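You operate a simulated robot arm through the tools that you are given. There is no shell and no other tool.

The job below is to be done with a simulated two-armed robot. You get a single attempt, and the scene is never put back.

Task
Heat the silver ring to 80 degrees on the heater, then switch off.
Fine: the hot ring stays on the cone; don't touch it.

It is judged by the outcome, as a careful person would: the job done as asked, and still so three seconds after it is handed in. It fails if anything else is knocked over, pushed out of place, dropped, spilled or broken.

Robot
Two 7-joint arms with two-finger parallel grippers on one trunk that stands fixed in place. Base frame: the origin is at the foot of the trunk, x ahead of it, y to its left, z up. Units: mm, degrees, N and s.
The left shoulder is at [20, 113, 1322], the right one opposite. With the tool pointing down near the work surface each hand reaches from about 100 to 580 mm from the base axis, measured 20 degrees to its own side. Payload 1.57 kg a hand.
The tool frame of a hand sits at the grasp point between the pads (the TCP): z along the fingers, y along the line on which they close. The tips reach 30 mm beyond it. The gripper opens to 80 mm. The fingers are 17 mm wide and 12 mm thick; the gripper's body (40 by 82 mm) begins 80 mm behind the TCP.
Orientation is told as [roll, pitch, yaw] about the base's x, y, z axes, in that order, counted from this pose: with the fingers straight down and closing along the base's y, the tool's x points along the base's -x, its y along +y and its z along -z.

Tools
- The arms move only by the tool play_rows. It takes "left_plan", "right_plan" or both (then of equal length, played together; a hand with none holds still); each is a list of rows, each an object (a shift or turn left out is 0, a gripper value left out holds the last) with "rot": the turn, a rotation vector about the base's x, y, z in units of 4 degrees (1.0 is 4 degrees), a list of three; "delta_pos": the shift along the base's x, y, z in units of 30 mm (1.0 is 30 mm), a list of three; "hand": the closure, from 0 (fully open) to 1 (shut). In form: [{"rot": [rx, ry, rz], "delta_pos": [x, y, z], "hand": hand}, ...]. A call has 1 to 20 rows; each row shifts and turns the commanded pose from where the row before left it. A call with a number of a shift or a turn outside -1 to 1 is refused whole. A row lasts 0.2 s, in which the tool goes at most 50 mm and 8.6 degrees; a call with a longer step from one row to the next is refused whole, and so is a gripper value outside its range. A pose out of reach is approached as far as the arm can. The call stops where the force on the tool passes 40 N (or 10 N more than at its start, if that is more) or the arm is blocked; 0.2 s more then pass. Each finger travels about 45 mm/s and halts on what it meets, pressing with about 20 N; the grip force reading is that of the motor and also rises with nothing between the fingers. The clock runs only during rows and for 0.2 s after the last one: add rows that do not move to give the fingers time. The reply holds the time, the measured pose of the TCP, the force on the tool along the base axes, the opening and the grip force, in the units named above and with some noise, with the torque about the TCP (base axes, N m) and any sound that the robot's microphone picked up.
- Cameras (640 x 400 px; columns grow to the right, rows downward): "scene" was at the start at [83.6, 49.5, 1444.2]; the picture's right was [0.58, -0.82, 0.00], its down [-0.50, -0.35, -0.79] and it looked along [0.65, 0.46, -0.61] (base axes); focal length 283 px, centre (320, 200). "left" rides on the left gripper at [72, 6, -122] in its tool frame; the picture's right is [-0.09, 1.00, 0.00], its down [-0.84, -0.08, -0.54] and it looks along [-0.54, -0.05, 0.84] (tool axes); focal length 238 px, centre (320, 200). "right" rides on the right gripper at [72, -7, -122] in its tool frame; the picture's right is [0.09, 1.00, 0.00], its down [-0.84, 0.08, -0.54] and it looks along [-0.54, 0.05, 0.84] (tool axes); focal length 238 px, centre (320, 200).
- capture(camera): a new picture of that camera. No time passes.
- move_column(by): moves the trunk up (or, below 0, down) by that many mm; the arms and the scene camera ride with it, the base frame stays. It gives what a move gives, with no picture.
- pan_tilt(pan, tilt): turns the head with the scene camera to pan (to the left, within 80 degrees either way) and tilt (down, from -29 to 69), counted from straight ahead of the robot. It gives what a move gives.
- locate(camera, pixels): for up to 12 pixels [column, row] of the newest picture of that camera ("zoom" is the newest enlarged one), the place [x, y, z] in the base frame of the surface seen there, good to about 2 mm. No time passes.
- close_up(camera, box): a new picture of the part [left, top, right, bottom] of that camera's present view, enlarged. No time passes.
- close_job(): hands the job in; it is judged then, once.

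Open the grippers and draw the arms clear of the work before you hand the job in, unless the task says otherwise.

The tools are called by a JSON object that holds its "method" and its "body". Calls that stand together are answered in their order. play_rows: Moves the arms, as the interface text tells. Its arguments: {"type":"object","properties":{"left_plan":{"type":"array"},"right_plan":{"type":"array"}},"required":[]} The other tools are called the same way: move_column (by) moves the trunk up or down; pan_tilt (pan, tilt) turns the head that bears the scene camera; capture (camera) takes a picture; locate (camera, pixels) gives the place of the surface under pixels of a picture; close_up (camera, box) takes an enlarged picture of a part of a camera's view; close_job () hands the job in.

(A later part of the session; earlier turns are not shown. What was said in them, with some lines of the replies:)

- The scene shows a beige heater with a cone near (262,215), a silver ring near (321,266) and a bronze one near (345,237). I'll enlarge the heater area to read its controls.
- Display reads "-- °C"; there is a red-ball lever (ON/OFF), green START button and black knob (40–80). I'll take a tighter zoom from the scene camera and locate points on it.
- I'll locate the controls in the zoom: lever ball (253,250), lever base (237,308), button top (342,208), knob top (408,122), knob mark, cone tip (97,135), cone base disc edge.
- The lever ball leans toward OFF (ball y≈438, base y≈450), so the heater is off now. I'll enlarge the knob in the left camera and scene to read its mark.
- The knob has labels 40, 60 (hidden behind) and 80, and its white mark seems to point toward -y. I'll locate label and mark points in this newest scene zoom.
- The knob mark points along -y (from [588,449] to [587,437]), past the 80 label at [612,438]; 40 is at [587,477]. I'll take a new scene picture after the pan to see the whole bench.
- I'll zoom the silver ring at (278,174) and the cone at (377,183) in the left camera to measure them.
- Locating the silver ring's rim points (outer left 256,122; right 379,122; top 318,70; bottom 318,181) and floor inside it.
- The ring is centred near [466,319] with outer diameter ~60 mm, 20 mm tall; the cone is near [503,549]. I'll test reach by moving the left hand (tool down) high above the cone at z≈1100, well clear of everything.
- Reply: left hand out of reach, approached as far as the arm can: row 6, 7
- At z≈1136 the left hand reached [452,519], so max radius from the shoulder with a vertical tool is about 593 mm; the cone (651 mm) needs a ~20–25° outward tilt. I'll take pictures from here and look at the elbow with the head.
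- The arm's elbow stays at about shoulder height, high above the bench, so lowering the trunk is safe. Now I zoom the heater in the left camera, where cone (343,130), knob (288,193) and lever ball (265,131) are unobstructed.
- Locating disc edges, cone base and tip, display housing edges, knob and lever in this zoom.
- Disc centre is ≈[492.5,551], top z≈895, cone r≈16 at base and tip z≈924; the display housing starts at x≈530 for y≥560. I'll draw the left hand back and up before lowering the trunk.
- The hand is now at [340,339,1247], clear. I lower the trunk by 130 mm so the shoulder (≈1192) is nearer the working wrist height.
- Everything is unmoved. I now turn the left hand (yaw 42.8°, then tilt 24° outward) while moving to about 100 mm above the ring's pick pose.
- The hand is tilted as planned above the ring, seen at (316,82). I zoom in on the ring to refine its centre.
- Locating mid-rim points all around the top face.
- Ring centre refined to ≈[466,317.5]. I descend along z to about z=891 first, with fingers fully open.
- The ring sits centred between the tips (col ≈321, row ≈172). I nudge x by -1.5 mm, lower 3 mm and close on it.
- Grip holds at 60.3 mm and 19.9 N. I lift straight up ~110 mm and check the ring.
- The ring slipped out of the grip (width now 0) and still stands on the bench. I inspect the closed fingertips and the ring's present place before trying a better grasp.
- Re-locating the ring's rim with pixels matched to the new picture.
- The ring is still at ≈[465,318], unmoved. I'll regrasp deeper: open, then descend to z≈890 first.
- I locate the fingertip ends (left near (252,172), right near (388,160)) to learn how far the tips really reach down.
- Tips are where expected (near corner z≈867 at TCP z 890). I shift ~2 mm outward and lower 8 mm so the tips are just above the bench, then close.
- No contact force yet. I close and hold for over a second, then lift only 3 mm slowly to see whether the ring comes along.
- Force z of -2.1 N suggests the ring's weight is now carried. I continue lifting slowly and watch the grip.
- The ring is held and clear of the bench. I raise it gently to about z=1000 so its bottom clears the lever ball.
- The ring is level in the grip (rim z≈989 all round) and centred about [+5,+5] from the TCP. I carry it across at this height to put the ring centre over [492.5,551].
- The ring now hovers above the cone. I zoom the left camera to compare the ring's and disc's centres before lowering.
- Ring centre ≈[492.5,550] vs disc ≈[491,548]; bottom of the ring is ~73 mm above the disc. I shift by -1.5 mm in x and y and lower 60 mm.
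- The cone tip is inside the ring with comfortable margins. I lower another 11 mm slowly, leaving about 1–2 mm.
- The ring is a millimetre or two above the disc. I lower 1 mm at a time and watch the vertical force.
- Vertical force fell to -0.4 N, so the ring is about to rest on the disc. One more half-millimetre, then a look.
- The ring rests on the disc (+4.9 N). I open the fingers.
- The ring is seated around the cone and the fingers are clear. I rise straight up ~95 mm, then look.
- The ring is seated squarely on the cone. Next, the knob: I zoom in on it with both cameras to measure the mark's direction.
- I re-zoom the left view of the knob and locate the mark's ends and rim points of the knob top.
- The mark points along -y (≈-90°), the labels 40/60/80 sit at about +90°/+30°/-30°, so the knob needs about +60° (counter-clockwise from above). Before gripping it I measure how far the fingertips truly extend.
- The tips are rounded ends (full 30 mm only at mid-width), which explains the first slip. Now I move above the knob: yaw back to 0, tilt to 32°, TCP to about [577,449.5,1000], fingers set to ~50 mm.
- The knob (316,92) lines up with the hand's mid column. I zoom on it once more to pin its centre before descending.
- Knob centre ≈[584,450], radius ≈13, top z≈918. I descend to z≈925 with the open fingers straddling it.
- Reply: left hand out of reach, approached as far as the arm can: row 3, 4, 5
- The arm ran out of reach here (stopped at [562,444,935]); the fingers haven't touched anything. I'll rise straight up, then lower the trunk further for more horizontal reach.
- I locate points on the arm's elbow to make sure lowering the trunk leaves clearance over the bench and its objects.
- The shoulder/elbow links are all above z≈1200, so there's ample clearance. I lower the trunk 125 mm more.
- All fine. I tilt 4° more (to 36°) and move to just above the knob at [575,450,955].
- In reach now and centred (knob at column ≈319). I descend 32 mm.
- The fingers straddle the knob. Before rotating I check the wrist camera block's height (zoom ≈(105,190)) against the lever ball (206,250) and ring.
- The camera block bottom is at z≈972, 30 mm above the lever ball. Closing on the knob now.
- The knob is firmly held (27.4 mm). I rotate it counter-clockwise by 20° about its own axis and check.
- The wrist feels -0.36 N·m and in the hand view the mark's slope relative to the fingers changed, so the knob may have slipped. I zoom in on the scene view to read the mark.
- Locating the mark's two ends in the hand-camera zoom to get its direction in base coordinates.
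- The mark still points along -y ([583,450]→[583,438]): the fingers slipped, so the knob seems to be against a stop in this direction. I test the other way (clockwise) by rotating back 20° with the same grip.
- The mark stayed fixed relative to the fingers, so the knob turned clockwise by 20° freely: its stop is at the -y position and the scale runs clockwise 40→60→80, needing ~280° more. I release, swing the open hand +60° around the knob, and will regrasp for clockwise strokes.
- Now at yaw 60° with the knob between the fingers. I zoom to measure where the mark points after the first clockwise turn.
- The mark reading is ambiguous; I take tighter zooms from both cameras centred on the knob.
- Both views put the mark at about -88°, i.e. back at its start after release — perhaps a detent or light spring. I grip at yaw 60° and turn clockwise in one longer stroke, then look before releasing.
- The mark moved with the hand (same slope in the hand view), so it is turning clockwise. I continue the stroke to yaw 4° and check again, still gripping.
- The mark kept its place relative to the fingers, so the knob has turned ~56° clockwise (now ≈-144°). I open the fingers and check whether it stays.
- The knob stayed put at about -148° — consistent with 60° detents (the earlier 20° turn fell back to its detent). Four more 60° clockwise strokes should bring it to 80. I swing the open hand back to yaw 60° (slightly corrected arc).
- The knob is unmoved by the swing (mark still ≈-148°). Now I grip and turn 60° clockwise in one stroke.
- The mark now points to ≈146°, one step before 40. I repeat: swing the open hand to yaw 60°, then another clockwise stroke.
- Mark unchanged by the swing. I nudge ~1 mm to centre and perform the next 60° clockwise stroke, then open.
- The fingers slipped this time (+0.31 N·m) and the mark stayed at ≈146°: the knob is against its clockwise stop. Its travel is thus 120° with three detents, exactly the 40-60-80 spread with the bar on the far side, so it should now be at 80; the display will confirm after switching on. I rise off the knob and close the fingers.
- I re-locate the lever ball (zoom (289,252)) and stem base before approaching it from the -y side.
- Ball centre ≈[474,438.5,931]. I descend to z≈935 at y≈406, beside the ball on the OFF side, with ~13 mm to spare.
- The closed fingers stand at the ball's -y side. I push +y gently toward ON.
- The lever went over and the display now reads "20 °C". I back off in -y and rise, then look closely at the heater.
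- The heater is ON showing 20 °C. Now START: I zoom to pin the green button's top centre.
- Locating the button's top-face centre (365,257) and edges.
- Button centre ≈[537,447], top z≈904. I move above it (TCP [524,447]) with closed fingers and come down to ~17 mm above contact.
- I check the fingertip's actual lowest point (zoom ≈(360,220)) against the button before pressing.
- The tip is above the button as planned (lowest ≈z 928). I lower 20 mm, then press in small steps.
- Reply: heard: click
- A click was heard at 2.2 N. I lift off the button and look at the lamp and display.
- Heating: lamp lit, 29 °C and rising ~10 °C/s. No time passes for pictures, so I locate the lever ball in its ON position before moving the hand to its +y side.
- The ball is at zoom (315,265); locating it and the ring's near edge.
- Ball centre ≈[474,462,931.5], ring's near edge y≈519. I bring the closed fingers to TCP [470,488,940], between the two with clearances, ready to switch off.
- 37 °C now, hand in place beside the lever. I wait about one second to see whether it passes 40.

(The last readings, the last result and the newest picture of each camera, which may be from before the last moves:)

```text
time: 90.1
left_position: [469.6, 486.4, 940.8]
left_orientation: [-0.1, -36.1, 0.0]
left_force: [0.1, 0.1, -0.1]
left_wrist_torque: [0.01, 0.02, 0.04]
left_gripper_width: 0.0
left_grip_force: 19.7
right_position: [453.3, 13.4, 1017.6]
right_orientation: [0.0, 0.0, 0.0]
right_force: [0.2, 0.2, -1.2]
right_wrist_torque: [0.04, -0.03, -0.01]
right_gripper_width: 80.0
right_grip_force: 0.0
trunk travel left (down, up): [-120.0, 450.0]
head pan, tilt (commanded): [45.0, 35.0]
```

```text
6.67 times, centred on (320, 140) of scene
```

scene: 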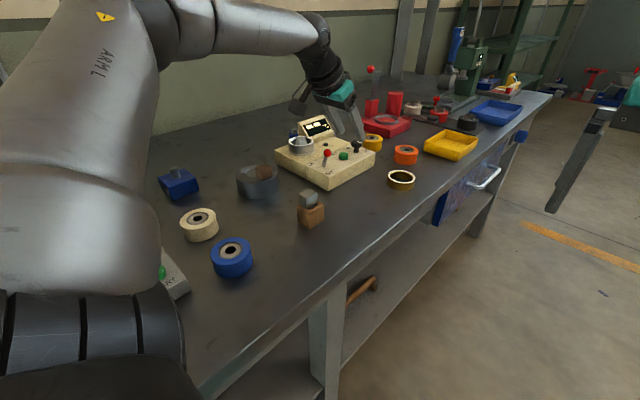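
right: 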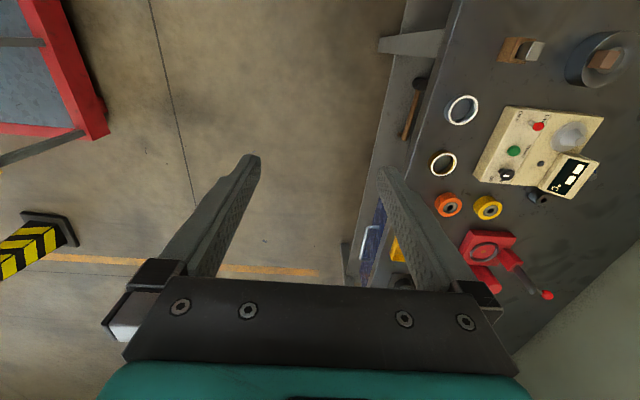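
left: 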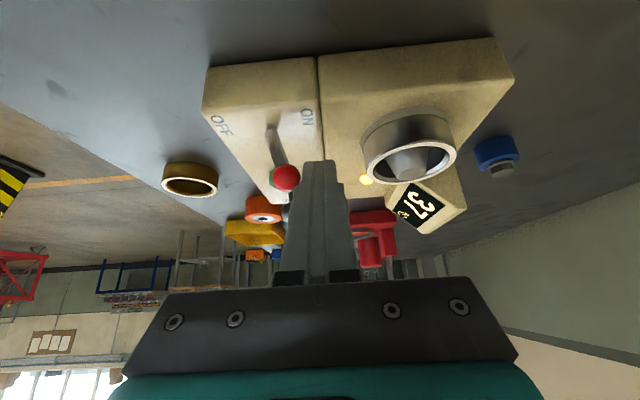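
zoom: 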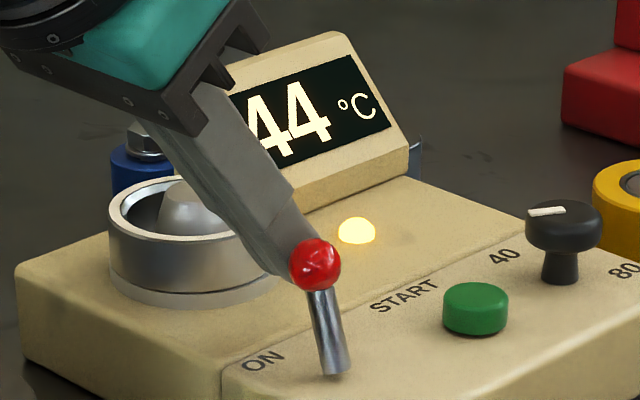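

44 °C and still rising at ~7 °C/s, so the setpoint is above 40. I wait about 3 s more.

{"method": "play_rows", "body": {"left_plan": [{"hand": 1}, {}, {}, {}, {}, {}, {}, {}, {}, {}, {}, {}, {}, {}]}}

{"method": "close_up", "body": {"camera": "scene", "box": [290, 110, 350, 170]}}

```text
time: 93.1
left_position: [468.5, 486.6, 938.8]
left_orientation: [0.0, -36.1, 0.0]
left_force: [0.7, -0.1, -0.9]
left_wrist_torque: [-0.01, 0.0, 0.03]
left_gripper_width: 0.3
left_grip_force: 19.3
right_position: [452.2, 13.3, 1018.8]
right_orientation: [0.0, 0.0, 0.0]
right_force: [0.4, 0.1, -0.3]
right_wrist_torque: [0.03, 0.02, 0.01]
right_gripper_width: 80.0
right_grip_force: 0.1
trunk travel left (down, up): [-120.0, 450.0]
head pan, tilt (commanded): [45.0, 35.0]
```

```text
6.67 times, centred on (320, 140) of scene
```

zoom: 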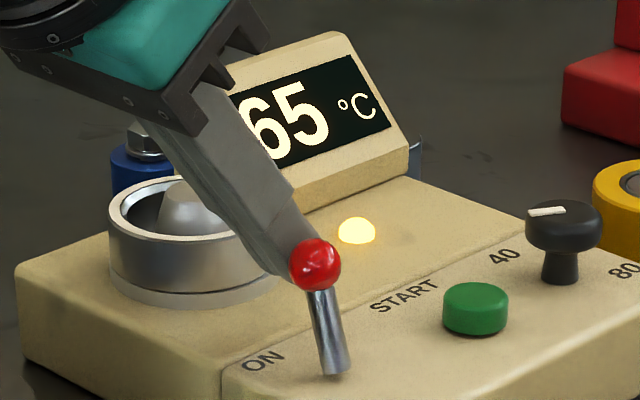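

65 °C, past 60, so the setting is 80. I wait 1.6 s more, then step finely.

{"method": "play_rows", "body": {"left_plan": [{"hand": 1}, {}, {}, {}, {}, {}, {}]}}

{"method": "close_up", "body": {"camera": "scene", "box": [290, 110, 350, 170]}}

```text
time: 94.7
left_position: [467.6, 486.9, 941.5]
left_orientation: [0.0, -36.2, 0.0]
left_force: [-0.9, -1.1, 0.5]
left_wrist_torque: [-0.02, -0.01, 0.01]
left_gripper_width: 0.0
left_grip_force: 20.1
right_position: [453.8, 13.7, 1016.8]
right_orientation: [0.0, 0.0, 0.0]
right_force: [-0.4, -0.5, 0.0]
right_wrist_torque: [0.03, 0.0, -0.01]
right_gripper_width: 80.0
right_grip_force: 0.1
trunk travel left (down, up): [-120.0, 450.0]
head pan, tilt (commanded): [45.0, 35.0]
```

```text
6.67 times, centred on (320, 140) of scene
```

zoom: 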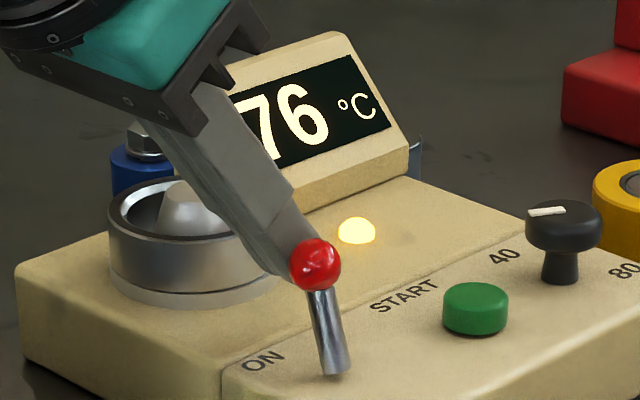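

76 °C; 0.6 s more should reach 80.

{"method": "play_rows", "body": {"left_plan": [{"hand": 1}, {}]}}

{"method": "close_up", "body": {"camera": "scene", "box": [290, 110, 350, 170]}}

```text
time: 95.3
left_position: [469.0, 486.6, 940.5]
left_orientation: [0.0, -36.0, 0.0]
left_force: [-0.2, -0.4, 0.9]
left_wrist_torque: [0.03, 0.0, 0.0]
left_gripper_width: 0.0
left_grip_force: 20.5
right_position: [454.3, 13.1, 1017.5]
right_orientation: [-0.1, 0.0, 0.0]
right_force: [-0.3, -0.3, -0.5]
right_wrist_torque: [-0.02, 0.01, -0.02]
right_gripper_width: 80.4
right_grip_force: 0.2
trunk travel left (down, up): [-120.0, 450.0]
head pan, tilt (commanded): [45.0, 35.0]
```

```text
6.67 times, centred on (320, 140) of scene
```

zoom: 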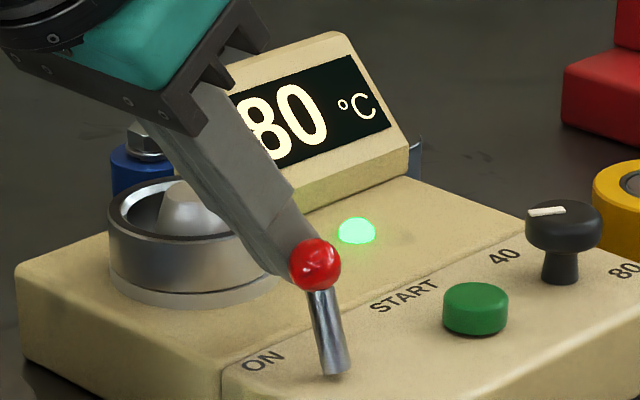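

80 °C reached and the lamp turned green. Now I push the lever in -y to OFF.

{"method": "play_rows", "body": {"left_plan": [{"delta_pos": [0, -0.2, 0], "hand": 1}, {"delta_pos": [0, -0.2, 0]}, {"delta_pos": [0, -0.2, 0]}, {"delta_pos": [0, -0.2, 0]}, {"delta_pos": [0, -0.2, 0]}, {}]}}

{"method": "close_up", "body": {"camera": "scene", "box": [290, 110, 350, 170]}}

```text
time: 96.7
left_position: [471.6, 459.9, 940.1]
left_orientation: [0.2, -36.1, 0.1]
left_force: [-0.6, 15.6, 1.4]
left_wrist_torque: [0.18, 0.03, 0.07]
left_gripper_width: 0.0
left_grip_force: 19.9
right_position: [454.0, 13.6, 1017.5]
right_orientation: [0.0, 0.1, 0.0]
right_force: [0.4, 0.1, 0.5]
right_wrist_torque: [0.02, -0.02, 0.01]
right_gripper_width: 80.1
right_grip_force: 0.1
trunk travel left (down, up): [-120.0, 450.0]
head pan, tilt (commanded): [45.0, 35.0]
```

```text
6.67 times, centred on (320, 140) of scene
```

zoom: 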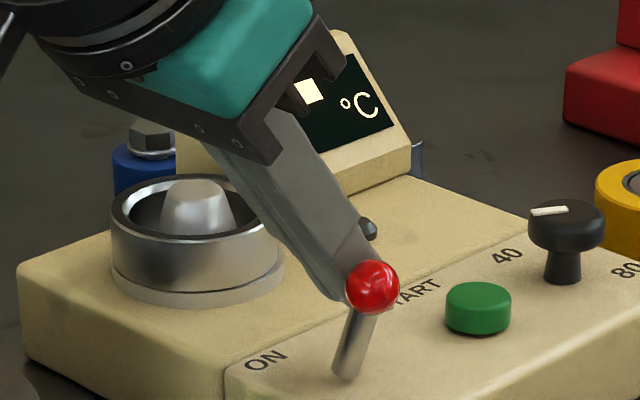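

The display shows "--", the lamp is off and the lever is at OFF. I ease back 5 mm to relieve the push, then rise straight up and withdraw.

{"method": "play_rows", "body": {"left_plan": [{"delta_pos": [0, 0.2, 0], "hand": 1}, {"delta_pos": [0, 0, 0.5]}, {"delta_pos": [0, 0, 1.0]}, {"delta_pos": [0, 0, 1.0]}, {"delta_pos": [-0.5, -0.5, 0.7]}, {"delta_pos": [-0.9, -0.9, 0.2], "hand": 0}, {"delta_pos": [-0.9, -0.9, 0.2]}, {"delta_pos": [-0.9, -0.9, 0.2]}, {}]}}

{"method": "capture", "body": {"camera": "scene"}}

{"method": "close_up", "body": {"camera": "scene", "box": [270, 100, 390, 190]}}

```text
time: 98.7
left_position: [376.0, 366.5, 1052.7]
left_orientation: [0.1, -35.9, 0.0]
left_force: [0.5, -0.3, -0.3]
left_wrist_torque: [0.01, -0.01, 0.01]
left_gripper_width: 80.0
left_grip_force: 0.1
right_position: [453.9, 12.0, 1018.6]
right_orientation: [0.0, 0.0, 0.0]
right_force: [-0.2, 0.0, 0.1]
right_wrist_torque: [0.05, -0.02, -0.03]
right_gripper_width: 80.0
right_grip_force: 0.1
trunk travel left (down, up): [-120.0, 450.0]
head pan, tilt (commanded): [45.0, 35.0]
```

```text
taken
```

scene: 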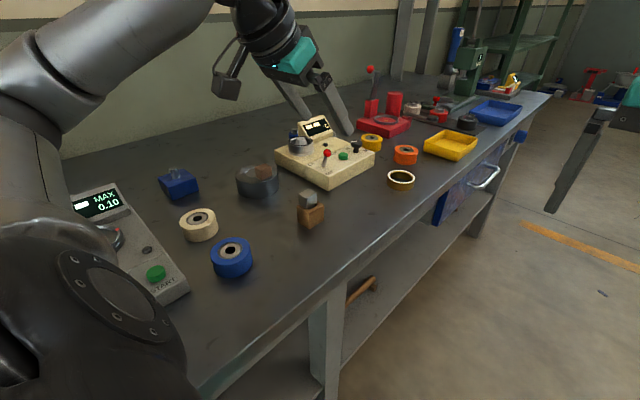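

```text
4.44 times, centred on (330, 145) of scene
```

zoom: 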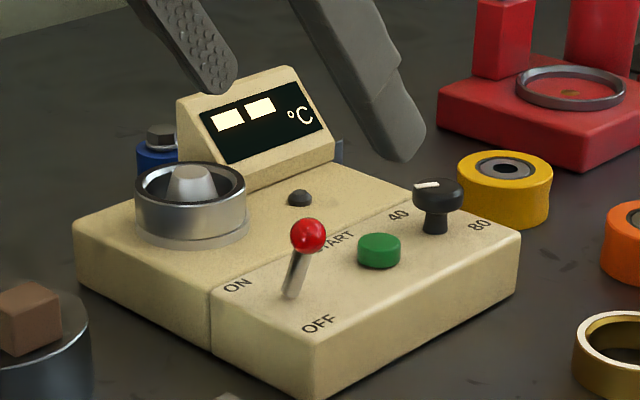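

The lever stays OFF, the ring sits on the cone, nothing else has moved. I verify the heater's and ring's positions numerically and then raise the trunk to draw the arms clear.

{"method": "locate", "body": {"camera": "zoom", "pixels": [[379, 240], [437, 190], [300, 200], [308, 237], [215, 295], [315, 350], [520, 235], [190, 168], [190, 208], [145, 185], [240, 185], [80, 215]]}}

{"method": "move_column", "body": {"by": 180}}

{"method": "capture", "body": {"camera": "scene"}}

{"method": "capture", "body": {"camera": "left"}}

```text
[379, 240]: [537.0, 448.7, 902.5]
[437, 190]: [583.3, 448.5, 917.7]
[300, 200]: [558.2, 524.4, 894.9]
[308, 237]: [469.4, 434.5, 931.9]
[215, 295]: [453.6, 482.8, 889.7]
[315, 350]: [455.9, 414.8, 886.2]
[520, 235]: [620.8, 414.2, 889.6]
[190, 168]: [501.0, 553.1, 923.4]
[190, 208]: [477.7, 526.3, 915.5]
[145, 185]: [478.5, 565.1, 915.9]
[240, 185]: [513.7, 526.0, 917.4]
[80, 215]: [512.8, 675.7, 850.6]
```

```text
time: 100.7
left_position: [375.5, 367.3, 1232.0]
left_orientation: [0.0, -36.0, 0.0]
left_force: [0.7, 0.0, 0.3]
left_wrist_torque: [0.0, 0.01, -0.05]
left_gripper_width: 80.1
left_grip_force: 0.0
right_position: [453.2, 13.6, 1197.9]
right_orientation: [-0.1, 0.0, 0.0]
right_force: [0.4, -0.3, 0.4]
right_wrist_torque: [0.0, 0.0, 0.0]
right_gripper_width: 79.9
right_grip_force: 0.0
trunk travel left (down, up): [-300.0, 270.0]
head pan, tilt (commanded): [45.0, 35.0]
```

```text
taken
```

scene: 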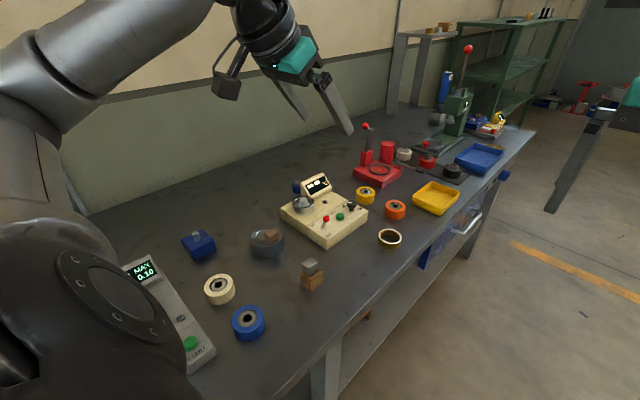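

```text
taken
```

left: 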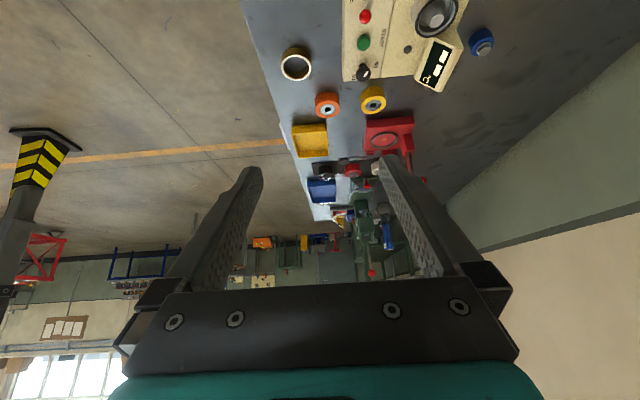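

Positions match the originals (heater corners and controls within measuring error). One last close look at the heater before handing in.

{"method": "close_up", "body": {"camera": "scene", "box": [270, 160, 390, 250]}}

```text
4.44 times, centred on (330, 205) of scene
```

zoom: 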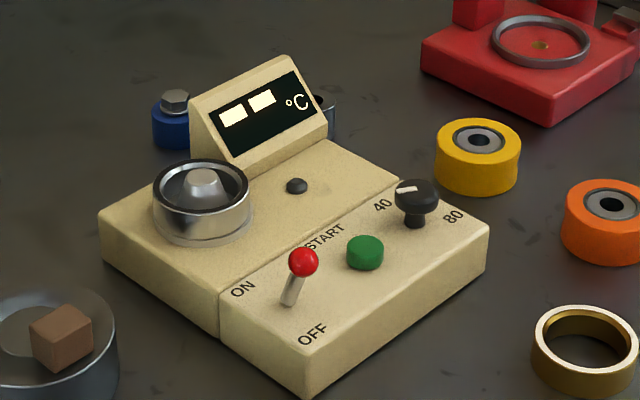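

The ring sits on the cone, heated to 80 °C. The lever is at OFF, the display shows "--", the grippers are open and the arms are clear, so I hand the job in.

{"method": "close_job", "body": {}}

```text
The job is handed in.
```

The silver ring was heated to 80 °C on the heater's cone. The heater was then switched off and the job handed in. I don't have the judge's result.

- **Ring:** it is seated on the cone and wasn't touched after heating. The first attempt to lift it slipped, but the ring stayed in place on the bench and the second grip held.
- **Temperature:** I pressed START with the knob at its clockwise stop. The display climbed to 80 °C and the lamp turned green. The knob's white bar points away from the labels, so I took that stop to be 80, and the heating confirmed it.
- **Off:** as soon as it reached 80 °C I moved the lever to OFF. The display now shows "--" and the lamp is out.
- **Surroundings:** the heater measured as unmoved, and the other items I could see on the bench looked undisturbed. Both grippers are open and the arms are clear.

The knob is still at 80 rather than where it started.
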